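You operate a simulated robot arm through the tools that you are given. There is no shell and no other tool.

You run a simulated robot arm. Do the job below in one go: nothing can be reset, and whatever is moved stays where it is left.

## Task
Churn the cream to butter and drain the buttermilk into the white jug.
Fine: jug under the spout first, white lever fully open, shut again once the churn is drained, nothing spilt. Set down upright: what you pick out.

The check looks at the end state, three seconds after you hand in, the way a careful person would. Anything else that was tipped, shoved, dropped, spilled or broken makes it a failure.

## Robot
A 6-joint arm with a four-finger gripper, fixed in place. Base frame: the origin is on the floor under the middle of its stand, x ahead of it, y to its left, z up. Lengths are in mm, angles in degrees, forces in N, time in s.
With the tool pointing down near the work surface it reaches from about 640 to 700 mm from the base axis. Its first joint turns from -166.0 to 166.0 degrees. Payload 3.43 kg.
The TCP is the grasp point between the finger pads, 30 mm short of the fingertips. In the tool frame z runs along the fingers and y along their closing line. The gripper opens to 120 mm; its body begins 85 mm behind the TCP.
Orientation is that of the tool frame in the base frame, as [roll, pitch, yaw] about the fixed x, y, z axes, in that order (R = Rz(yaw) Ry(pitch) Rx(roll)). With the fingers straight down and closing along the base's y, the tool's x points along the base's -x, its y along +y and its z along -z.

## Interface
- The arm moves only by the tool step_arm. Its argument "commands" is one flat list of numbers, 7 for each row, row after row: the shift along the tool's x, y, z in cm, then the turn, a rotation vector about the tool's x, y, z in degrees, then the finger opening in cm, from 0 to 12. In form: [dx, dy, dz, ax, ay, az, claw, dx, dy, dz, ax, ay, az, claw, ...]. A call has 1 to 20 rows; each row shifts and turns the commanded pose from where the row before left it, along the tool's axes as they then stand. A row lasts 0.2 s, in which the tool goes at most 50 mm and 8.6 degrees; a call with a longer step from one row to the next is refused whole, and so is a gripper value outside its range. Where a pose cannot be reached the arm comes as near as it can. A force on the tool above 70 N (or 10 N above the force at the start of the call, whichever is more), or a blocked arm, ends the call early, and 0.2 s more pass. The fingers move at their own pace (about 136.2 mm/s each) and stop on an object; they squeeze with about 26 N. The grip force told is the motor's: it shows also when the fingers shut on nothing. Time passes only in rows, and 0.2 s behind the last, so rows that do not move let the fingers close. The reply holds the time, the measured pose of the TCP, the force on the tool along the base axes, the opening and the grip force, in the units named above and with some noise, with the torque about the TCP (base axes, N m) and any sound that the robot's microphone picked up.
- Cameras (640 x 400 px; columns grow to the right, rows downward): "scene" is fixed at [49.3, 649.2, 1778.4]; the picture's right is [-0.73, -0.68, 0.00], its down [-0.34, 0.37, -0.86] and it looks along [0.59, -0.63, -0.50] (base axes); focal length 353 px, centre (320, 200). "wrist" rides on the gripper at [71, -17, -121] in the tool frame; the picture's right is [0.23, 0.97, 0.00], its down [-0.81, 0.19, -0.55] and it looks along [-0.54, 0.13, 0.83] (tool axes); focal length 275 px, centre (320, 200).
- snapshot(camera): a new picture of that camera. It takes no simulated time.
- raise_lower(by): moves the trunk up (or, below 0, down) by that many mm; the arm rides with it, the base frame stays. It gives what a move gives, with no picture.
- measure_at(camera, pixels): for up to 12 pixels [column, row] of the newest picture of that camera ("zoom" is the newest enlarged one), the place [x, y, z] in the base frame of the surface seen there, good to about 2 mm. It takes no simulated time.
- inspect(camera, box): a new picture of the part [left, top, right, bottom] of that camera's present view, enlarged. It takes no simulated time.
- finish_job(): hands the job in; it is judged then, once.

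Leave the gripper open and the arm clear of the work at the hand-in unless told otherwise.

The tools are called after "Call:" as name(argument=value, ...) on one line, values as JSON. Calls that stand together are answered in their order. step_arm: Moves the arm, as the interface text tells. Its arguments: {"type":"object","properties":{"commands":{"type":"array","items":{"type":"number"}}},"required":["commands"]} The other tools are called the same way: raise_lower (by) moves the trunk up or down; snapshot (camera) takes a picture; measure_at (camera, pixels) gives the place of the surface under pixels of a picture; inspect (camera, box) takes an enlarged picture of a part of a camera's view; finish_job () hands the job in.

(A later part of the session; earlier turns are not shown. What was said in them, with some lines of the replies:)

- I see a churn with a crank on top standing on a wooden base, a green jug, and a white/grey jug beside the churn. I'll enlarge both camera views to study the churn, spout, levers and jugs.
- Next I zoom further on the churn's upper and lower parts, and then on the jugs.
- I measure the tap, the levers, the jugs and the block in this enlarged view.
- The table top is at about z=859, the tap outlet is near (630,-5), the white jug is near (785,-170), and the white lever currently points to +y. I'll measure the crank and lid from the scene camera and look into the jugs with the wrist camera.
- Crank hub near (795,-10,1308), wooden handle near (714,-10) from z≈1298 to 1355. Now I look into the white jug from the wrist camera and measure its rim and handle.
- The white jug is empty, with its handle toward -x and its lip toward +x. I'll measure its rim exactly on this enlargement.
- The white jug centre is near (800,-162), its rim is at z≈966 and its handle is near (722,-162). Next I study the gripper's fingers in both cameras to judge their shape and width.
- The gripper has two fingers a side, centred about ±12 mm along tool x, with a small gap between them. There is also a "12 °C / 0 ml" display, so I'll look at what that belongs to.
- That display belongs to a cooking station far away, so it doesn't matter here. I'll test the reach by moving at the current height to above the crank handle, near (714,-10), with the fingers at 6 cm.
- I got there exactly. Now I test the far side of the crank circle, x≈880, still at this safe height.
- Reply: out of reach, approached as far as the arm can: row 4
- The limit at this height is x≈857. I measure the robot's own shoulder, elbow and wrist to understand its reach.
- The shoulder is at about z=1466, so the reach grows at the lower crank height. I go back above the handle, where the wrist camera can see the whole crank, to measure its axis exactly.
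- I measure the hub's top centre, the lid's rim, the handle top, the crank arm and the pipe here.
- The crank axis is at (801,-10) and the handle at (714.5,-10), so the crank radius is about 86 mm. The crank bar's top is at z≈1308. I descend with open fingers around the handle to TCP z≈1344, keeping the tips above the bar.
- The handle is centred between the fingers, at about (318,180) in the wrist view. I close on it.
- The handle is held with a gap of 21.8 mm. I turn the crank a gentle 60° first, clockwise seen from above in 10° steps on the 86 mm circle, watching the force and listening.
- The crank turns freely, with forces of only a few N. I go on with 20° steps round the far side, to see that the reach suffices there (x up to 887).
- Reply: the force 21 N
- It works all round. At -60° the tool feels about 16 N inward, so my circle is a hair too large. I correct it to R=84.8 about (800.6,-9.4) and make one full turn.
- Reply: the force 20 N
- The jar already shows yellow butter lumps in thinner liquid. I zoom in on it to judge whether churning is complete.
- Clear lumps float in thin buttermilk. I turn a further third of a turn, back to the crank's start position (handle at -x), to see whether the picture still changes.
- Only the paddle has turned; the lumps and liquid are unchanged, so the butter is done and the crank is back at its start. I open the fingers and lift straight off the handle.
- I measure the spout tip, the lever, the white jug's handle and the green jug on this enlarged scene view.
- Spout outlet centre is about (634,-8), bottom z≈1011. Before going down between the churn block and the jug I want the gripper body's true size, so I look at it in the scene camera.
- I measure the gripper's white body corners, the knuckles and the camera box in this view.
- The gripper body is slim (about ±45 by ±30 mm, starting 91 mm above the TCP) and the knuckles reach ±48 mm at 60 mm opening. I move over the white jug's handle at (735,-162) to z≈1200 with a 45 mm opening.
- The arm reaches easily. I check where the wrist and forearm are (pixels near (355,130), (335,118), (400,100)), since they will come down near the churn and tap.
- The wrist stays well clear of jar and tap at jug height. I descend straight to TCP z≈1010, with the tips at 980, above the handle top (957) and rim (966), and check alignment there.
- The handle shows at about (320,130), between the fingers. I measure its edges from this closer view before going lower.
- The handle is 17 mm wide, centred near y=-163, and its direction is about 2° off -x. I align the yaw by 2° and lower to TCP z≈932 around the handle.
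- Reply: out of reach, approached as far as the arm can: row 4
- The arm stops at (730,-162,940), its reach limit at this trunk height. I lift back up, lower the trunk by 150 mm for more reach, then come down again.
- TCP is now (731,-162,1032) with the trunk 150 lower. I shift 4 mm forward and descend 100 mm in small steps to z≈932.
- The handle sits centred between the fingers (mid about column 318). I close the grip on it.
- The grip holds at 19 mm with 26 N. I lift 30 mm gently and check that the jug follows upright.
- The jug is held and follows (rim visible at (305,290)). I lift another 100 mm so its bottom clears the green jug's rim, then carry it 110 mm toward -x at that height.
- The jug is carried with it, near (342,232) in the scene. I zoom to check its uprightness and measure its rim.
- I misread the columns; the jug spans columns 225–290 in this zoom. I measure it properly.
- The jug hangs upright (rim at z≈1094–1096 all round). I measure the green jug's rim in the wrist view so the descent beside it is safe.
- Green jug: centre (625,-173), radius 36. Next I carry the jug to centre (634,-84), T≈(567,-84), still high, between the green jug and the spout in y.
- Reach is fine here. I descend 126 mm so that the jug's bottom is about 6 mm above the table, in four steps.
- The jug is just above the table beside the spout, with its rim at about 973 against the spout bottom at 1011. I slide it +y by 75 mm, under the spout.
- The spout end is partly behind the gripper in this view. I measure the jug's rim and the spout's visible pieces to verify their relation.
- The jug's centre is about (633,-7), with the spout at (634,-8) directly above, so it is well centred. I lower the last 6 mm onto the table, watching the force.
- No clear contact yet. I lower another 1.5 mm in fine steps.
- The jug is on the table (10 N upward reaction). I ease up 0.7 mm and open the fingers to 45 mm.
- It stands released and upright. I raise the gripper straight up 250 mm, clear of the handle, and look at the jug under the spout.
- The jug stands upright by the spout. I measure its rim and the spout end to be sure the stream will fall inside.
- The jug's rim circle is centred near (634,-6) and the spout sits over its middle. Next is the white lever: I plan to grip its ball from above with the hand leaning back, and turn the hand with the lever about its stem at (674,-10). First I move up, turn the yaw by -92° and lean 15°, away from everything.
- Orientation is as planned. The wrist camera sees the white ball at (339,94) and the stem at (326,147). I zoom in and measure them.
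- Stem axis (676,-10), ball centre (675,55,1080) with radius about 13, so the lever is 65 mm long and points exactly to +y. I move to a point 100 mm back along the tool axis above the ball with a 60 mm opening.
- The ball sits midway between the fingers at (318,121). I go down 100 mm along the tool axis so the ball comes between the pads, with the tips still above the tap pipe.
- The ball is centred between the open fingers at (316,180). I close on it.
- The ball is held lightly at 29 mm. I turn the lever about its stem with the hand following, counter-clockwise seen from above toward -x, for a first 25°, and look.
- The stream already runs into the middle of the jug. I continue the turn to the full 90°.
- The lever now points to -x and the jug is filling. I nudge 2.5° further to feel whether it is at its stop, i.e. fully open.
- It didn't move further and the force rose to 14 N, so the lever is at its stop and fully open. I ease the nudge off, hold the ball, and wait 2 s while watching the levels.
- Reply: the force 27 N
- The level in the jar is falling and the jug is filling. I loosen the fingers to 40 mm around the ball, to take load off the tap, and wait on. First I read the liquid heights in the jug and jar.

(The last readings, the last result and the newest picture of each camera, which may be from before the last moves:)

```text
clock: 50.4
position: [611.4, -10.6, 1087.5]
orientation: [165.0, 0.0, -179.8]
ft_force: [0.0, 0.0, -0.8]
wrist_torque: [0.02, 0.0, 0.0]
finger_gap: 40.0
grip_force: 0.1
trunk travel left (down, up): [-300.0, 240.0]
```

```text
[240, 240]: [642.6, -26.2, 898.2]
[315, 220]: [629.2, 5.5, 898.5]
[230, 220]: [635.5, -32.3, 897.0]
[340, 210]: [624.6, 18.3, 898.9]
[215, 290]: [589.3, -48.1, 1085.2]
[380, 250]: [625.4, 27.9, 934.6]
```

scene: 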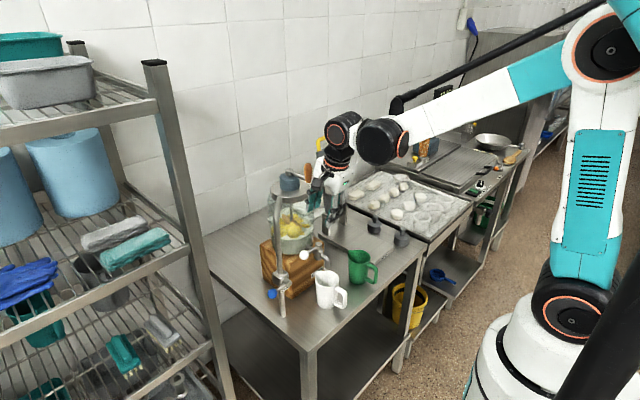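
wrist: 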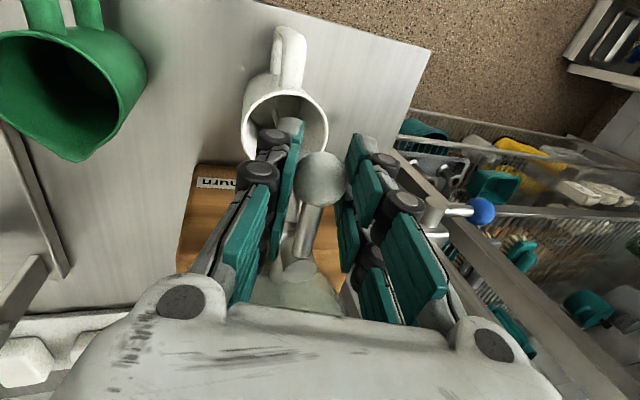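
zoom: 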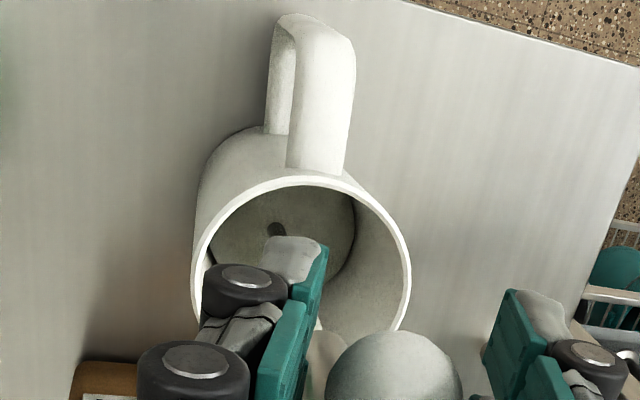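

The jug level is 898 and rising about 6 mm/s, with the rim at 966, and the jar level is about half gone. I wait 2.4 s more.

Call:
step_arm(commands=[0, 0, 0, 0, 0, 0, 4.0, 0, 0, 0, 0, 0, 0, 4.0, 0, 0, 0, 0, 0, 0, 4.0, 0, 0, 0, 0, 0, 0, 4.0, 0, 0, 0, 0, 0, 0, 4.0, 0, 0, 0, 0, 0, 0, 4.0, 0, 0, 0, 0, 0, 0, 4.0, 0, 0, 0, 0, 0, 0, 4.0, 0, 0, 0, 0, 0, 0, 4.0, 0, 0, 0, 0, 0, 0, 4.0, 0, 0, 0, 0, 0, 0, 4.0])

Call:
inspect(camera="scene", box=[280, 190, 380, 310])

Call:
inspect(camera="wrist", box=[220, 20, 360, 180])

Call:
measure_at(camera="zoom", pixels=[[240, 240], [315, 220], [230, 220], [340, 210]])

```text
clock: 52.8
position: [609.4, -11.8, 1087.1]
orientation: [165.0, 0.0, -179.8]
ft_force: [0.4, -0.2, 0.7]
wrist_torque: [0.0, -0.01, -0.01]
finger_gap: 40.3
grip_force: 0.1
trunk travel left (down, up): [-300.0, 240.0]
```

```text
3.33 times, centred on (330, 250) of scene
```

zoom: 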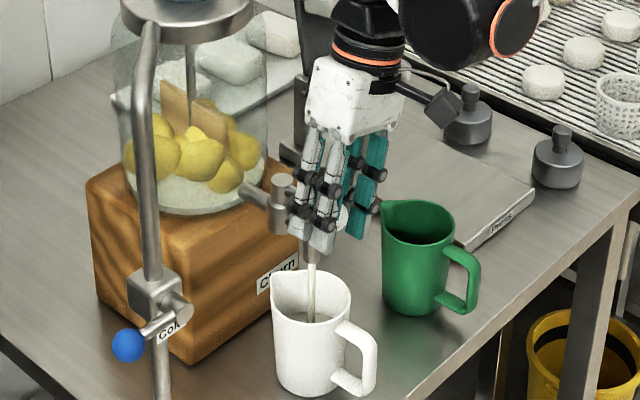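

```text
2.50 times, centred on (290, 100) of wrist
```

zoom: 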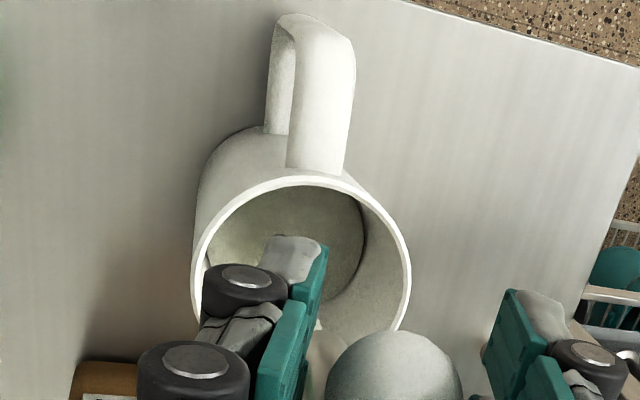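

```text
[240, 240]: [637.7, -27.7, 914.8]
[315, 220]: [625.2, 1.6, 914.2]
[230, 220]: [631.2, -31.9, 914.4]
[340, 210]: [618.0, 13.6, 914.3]
```

Jug level is 914, the stream is steady and the jar is still draining. I wait another 2.2 s.

Call:
step_arm(commands=[0, 0, 0, 0, 0, 0, 4.0, 0, 0, 0, 0, 0, 0, 4.0, 0, 0, 0, 0, 0, 0, 4.0, 0, 0, 0, 0, 0, 0, 4.0, 0, 0, 0, 0, 0, 0, 4.0, 0, 0, 0, 0, 0, 0, 4.0, 0, 0, 0, 0, 0, 0, 4.0, 0, 0, 0, 0, 0, 0, 4.0, 0, 0, 0, 0, 0, 0, 4.0, 0, 0, 0, 0, 0, 0, 4.0])

Call:
inspect(camera="scene", box=[280, 190, 380, 310])

Call:
inspect(camera="wrist", box=[220, 20, 360, 180])

Call:
measure_at(camera="zoom", pixels=[[240, 240], [315, 220], [230, 220], [340, 210]])

```text
clock: 55.0
position: [610.8, -12.4, 1087.0]
orientation: [165.0, 0.1, -179.8]
ft_force: [0.1, -0.2, 0.4]
wrist_torque: [0.02, 0.01, -0.03]
finger_gap: 40.3
grip_force: 0.0
trunk travel left (down, up): [-300.0, 240.0]
```

```text
3.33 times, centred on (330, 250) of scene
```

zoom: 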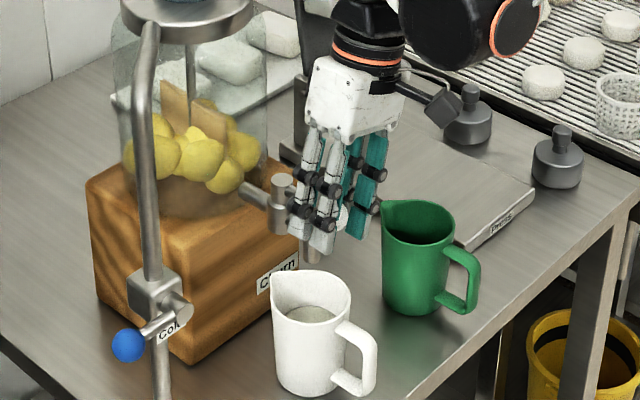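

```text
2.50 times, centred on (290, 100) of wrist
```

zoom: 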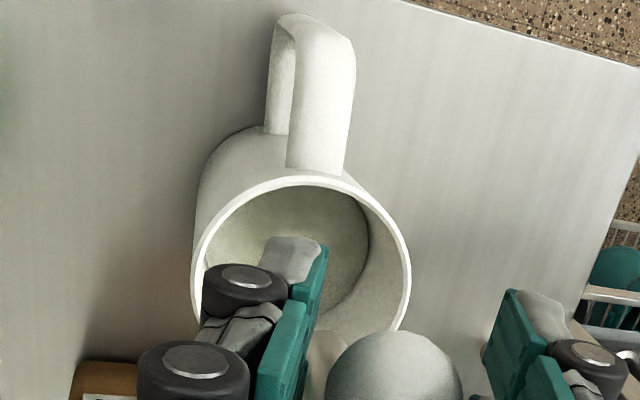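

```text
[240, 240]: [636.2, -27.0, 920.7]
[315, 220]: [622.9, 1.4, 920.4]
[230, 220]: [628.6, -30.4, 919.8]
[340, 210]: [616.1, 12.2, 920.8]
```

The stream has stopped, the jug level is 920 and the jar shows only butter. I wait 1 s more and zoom on the jar and spout to make sure nothing is left.

Call:
step_arm(commands=[0, 0, 0, 0, 0, 0, 4.0, 0, 0, 0, 0, 0, 0, 4.0, 0, 0, 0, 0, 0, 0, 4.0, 0, 0, 0, 0, 0, 0, 4.0, 0, 0, 0, 0, 0, 0, 4.0])

Call:
inspect(camera="scene", box=[284, 200, 344, 290])

Call:
inspect(camera="wrist", box=[220, 20, 360, 180])

Call:
measure_at(camera="zoom", pixels=[[240, 240], [315, 220], [230, 220], [340, 210]])

```text
clock: 56.1
position: [610.4, -10.5, 1088.4]
orientation: [165.0, 0.0, -179.8]
ft_force: [0.1, 0.6, -0.6]
wrist_torque: [0.01, 0.0, -0.03]
finger_gap: 39.9
grip_force: 0.1
trunk travel left (down, up): [-300.0, 240.0]
```

```text
4.44 times, centred on (314, 245) of scene
```

zoom: 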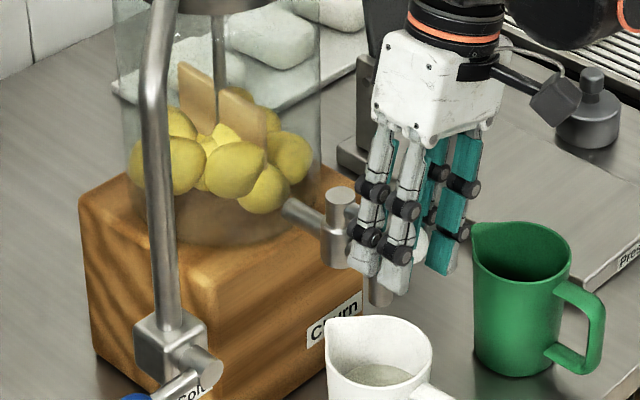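

```text
2.50 times, centred on (290, 100) of wrist
```

zoom: 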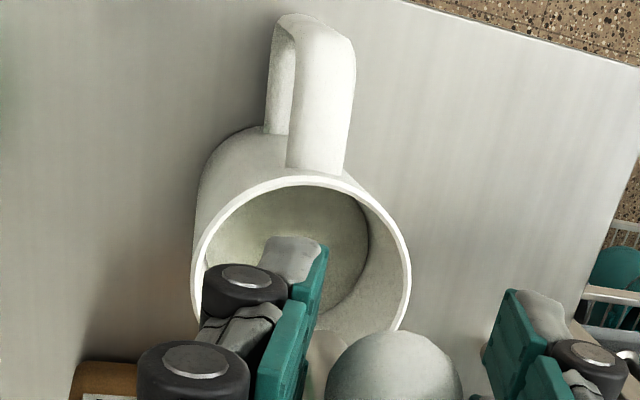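

```text
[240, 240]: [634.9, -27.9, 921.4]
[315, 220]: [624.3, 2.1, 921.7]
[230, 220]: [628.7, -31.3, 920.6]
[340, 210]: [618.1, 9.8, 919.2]
```

The level is unchanged at 920, no stream, and only butter is left, so the churn is drained. I grip the ball again and turn the lever back 90° to shut it.

Call:
step_arm(commands=[0, 0, 0, 0, 0, 0, 2.0, 0, 0, 0, 0, 0, 0, 2.0, -0.053, 0.903, 0.242, 0, -2.122, 7.921, 2.0, -0.053, 0.903, 0.242, 0, -2.122, 7.921, 2.0, -0.053, 0.903, 0.242, 0, -2.122, 7.921, 2.0, -0.053, 0.903, 0.242, 0, -2.122, 7.921, 2.0, -0.053, 0.903, 0.242, 0, -2.122, 7.921, 2.0, -0.053, 0.903, 0.242, 0, -2.122, 7.921, 2.0, -0.053, 0.903, 0.242, 0, -2.122, 7.921, 2.0, -0.053, 0.903, 0.242, 0, -2.122, 7.921, 2.0, -0.053, 0.903, 0.242, 0, -2.122, 7.921, 2.0, -0.053, 0.903, 0.242, 0, -2.122, 7.921, 2.0, -0.053, 0.903, 0.242, 0, -2.122, 7.921, 2.0, 0, 0, 0, 0, 0, 0, 2.0])

Call:
snapshot(camera="wrist")

Call:
inspect(camera="scene", box=[280, 190, 380, 310])

```text
clock: 59.1
position: [673.0, 56.0, 1088.0]
orientation: [165.1, 0.0, 90.0]
ft_force: [-9.7, 1.5, 3.4]
wrist_torque: [0.36, 0.04, 0.13]
finger_gap: 26.7
grip_force: 44.9
trunk travel left (down, up): [-300.0, 240.0]
```

```text
taken
```

wrist: 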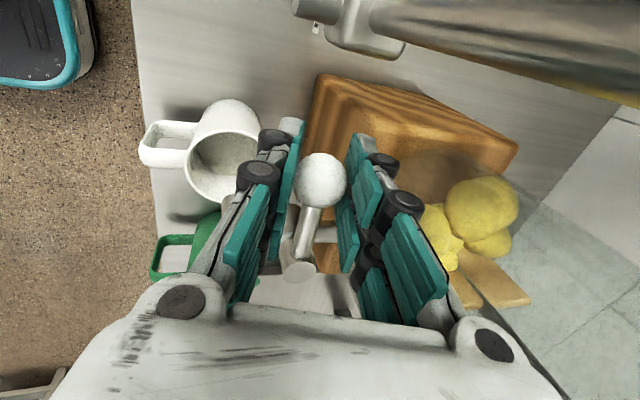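

```text
3.33 times, centred on (330, 250) of scene
```

zoom: 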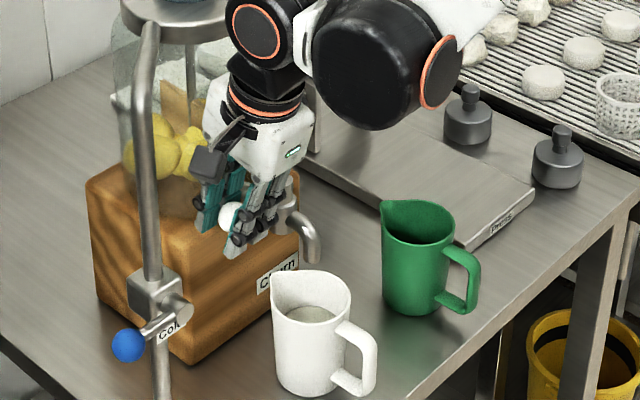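

The lever is back pointing to +y. I nudge it 2.5° further to press it against its shut stop, then ease off.

Call:
step_arm(commands=[0, 0.276, 0.074, 0, -0.647, 2.415, 2.0, 0, 0, 0, 0, 0, 0, 2.0])

```text
clock: 59.8
position: [673.2, 55.3, 1087.7]
orientation: [165.0, 0.0, 87.5]
ft_force: [-35.5, 1.2, -19.5]
wrist_torque: [0.19, 0.44, 0.06]
finger_gap: 26.9
grip_force: 44.6
trunk travel left (down, up): [-300.0, 240.0]
```

The force rose to 35 N with no motion, so the lever is shut at its stop. I ease back the nudge and open the fingers to 60 mm.

Call:
step_arm(commands=[0, -0.276, -0.074, 0, 0.647, -2.415, 2.0, 0, 0, 0, 0, 0, 0, 4, 0, 0, 0, 0, 0, 0, 6, 0, 0, 0, 0, 0, 0, 6])

Call:
inspect(camera="wrist", box=[220, 90, 420, 290])

```text
clock: 60.8
position: [675.1, 56.0, 1086.4]
orientation: [165.1, 0.0, 90.0]
ft_force: [-0.1, 0.2, 0.5]
wrist_torque: [0.0, 0.0, -0.03]
finger_gap: 59.9
grip_force: 0.0
trunk travel left (down, up): [-300.0, 240.0]
```

```text
2.00 times, centred on (320, 190) of wrist
```

zoom: 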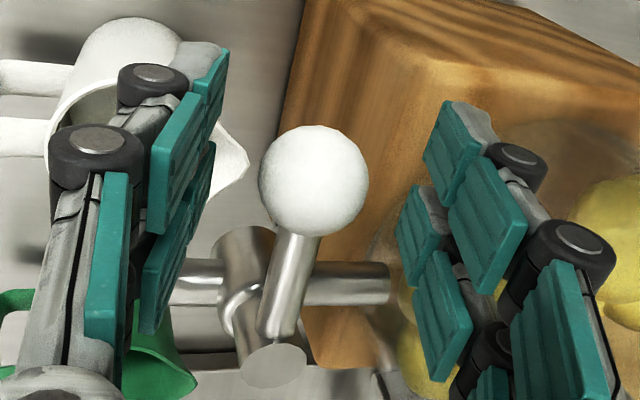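

The ball is free between the fingers. I retreat along the tool axis 120 mm, then look.

Call:
step_arm(commands=[0, 0, -2, 0, 0, 0, 6, 0, 0, -3, 0, 0, 0, 6, 0, 0, -3.5, 0, 0, 0, 6, 0, 0, -3.5, 0, 0, 0, 6, 0, 0, -4, 0, 0, 0, 6, 0, 0, -4, 0, 0, 0, 6, 0, 0, 0, 0, 0, 0, 6])

Call:
snapshot(camera="wrist")

Call:
inspect(camera="wrist", box=[200, 50, 440, 200])

```text
clock: 62.4
position: [623.3, 54.1, 1280.4]
orientation: [164.9, 0.0, 89.9]
ft_force: [0.0, -0.1, 0.8]
wrist_torque: [0.01, 0.05, 0.0]
finger_gap: 60.1
grip_force: 0.1
trunk travel left (down, up): [-300.0, 240.0]
```

```text
taken
```

wrist: 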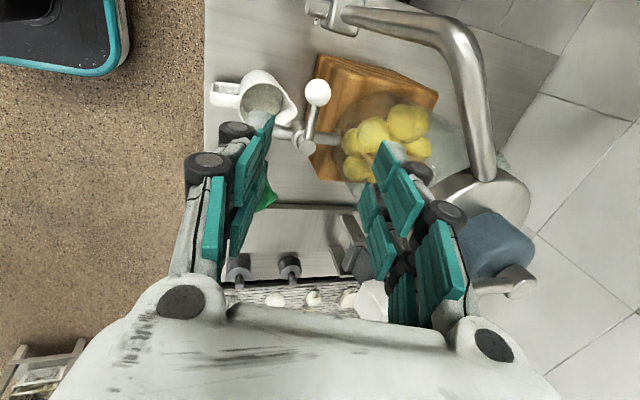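

```text
2.67 times, centred on (320, 125) of wrist
```

zoom: 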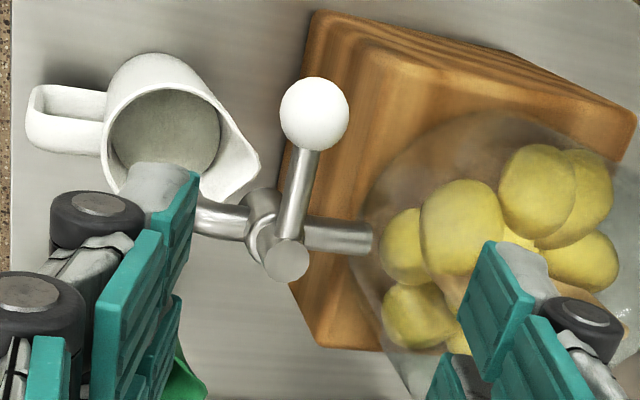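

Everything looks right: lever shut, jug upright with buttermilk under the spout, butter in the jar. I check the lever angle by measurement, and move the arm up and away to its starting-type posture with the gripper open.

Call:
measure_at(camera="zoom", pixels=[[314, 112], [288, 262], [300, 190], [165, 130], [130, 150]])

Call:
step_arm(commands=[-1.5, -1.155, -3.415, 0, 0, 0, 6, -1.5, -1.155, -3.415, 0, 0, 0, 6, -1.5, -1.155, -3.415, 0, 0, 0, 6, -1.5, -1.155, -3.415, 0, 0, 0, 6, 0, 0, 0, 7.5, 0, 0, 8, 0, 0, 0, 7.5, 0, 0, 10, 0, 0, 0, 0, 0, -8.18, 12, 0, 0, 0, 0, 0, -8.18, 12, 0, 0, 0, 0, 0, -8.18, 12, 0, 0, 0, 0, 0, -8.18, 12, 0, 0, 0, 0, 0, -8.18, 12, 0, 0, 0, 0, 0, -8.18, 12, 0, 0, 0, 0, 0, -8.18, 12, 0, 0, 0, 0, 0, -8.18, 12, 0, 0, 0, 0, 0, -8.18, 12, 0, 0, 0, 0, 0, -8.18, 12, 0, 0, 0, 0, 0, -8.18, 12, 0, 0, 0, 0, 0, 0, 12])

Call:
snapshot(camera="scene")

Call:
inspect(camera="scene", box=[240, 150, 400, 310])

Call:
snapshot(camera="wrist")

```text
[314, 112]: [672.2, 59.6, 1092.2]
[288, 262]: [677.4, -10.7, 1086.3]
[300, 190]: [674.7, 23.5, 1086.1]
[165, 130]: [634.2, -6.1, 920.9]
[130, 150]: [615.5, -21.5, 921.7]
```

```text
clock: 66.2
position: [543.0, -5.3, 1400.6]
orientation: [179.9, -0.1, -179.9]
ft_force: [0.0, -0.1, -0.2]
wrist_torque: [-0.03, -0.02, 0.05]
finger_gap: 120.0
grip_force: 0.1
trunk travel left (down, up): [-300.0, 240.0]
```

```text
taken
```

scene: 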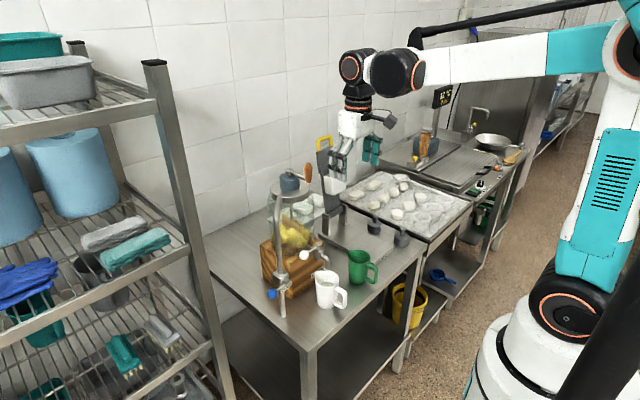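

```text
2.50 times, centred on (320, 230) of scene
```

zoom: 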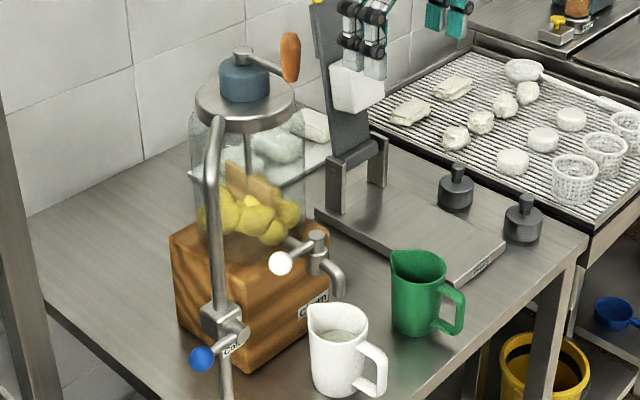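

```text
taken
```

wrist: 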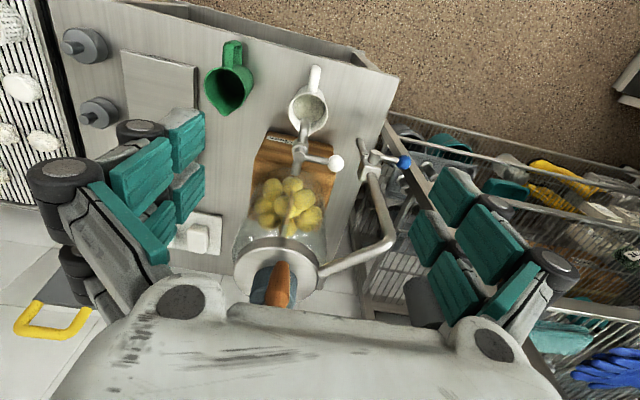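

The arm is clear and open, the lever measures straight to +y (shut), and the jug holds the buttermilk at z≈921. I take a last close look at the table around the jug and churn for any spill.

Call:
inspect(camera="scene", box=[260, 225, 390, 320])

Call:
inspect(camera="wrist", box=[200, 30, 400, 180])

```text
4.21 times, centred on (325, 272) of scene
```

zoom: 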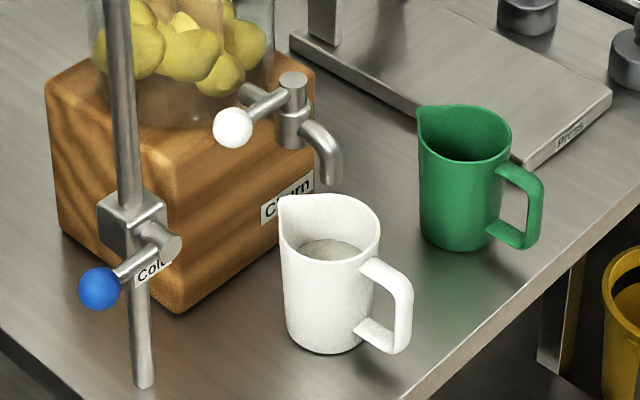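

```text
2.67 times, centred on (300, 105) of wrist
```

zoom: 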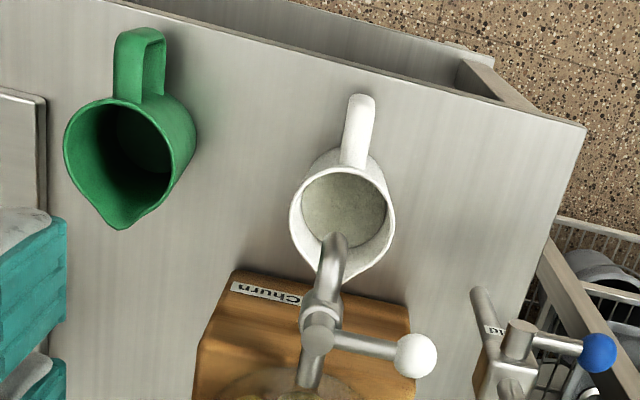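

The table is clean and dry, the jug stands upright under the spout, the lever is shut and the churn holds only butter. The green jug and the cold-water tap are as they were. I hand the job in.

Call:
finish_job()

```text
The job is handed in.
```

The cream is churned to butter, and the buttermilk is in the white jug, which stands upright under the spout. I've handed the job in.

- **Churning:** After just under two turns of the crank there were clear butter lumps floating in thin buttermilk. The last third of a turn changed nothing, so I stopped there.
- **Draining:** I put the white jug under the spout first, then turned the white lever all the way to its open stop. The stream stopped on its own with the jug filled to about 45 mm below the rim. Only butter was left in the churn.
- **Shutting:** I turned the lever back 90° until it was hard against its shut stop.
- **Surroundings:** In the last close-up pictures the table was dry. The green jug and the cold-water tap were as they were at the start.

The arm is clear of the work with the gripper fully open. The trunk is 150 mm lower than at the start; I lowered it to reach the jug.
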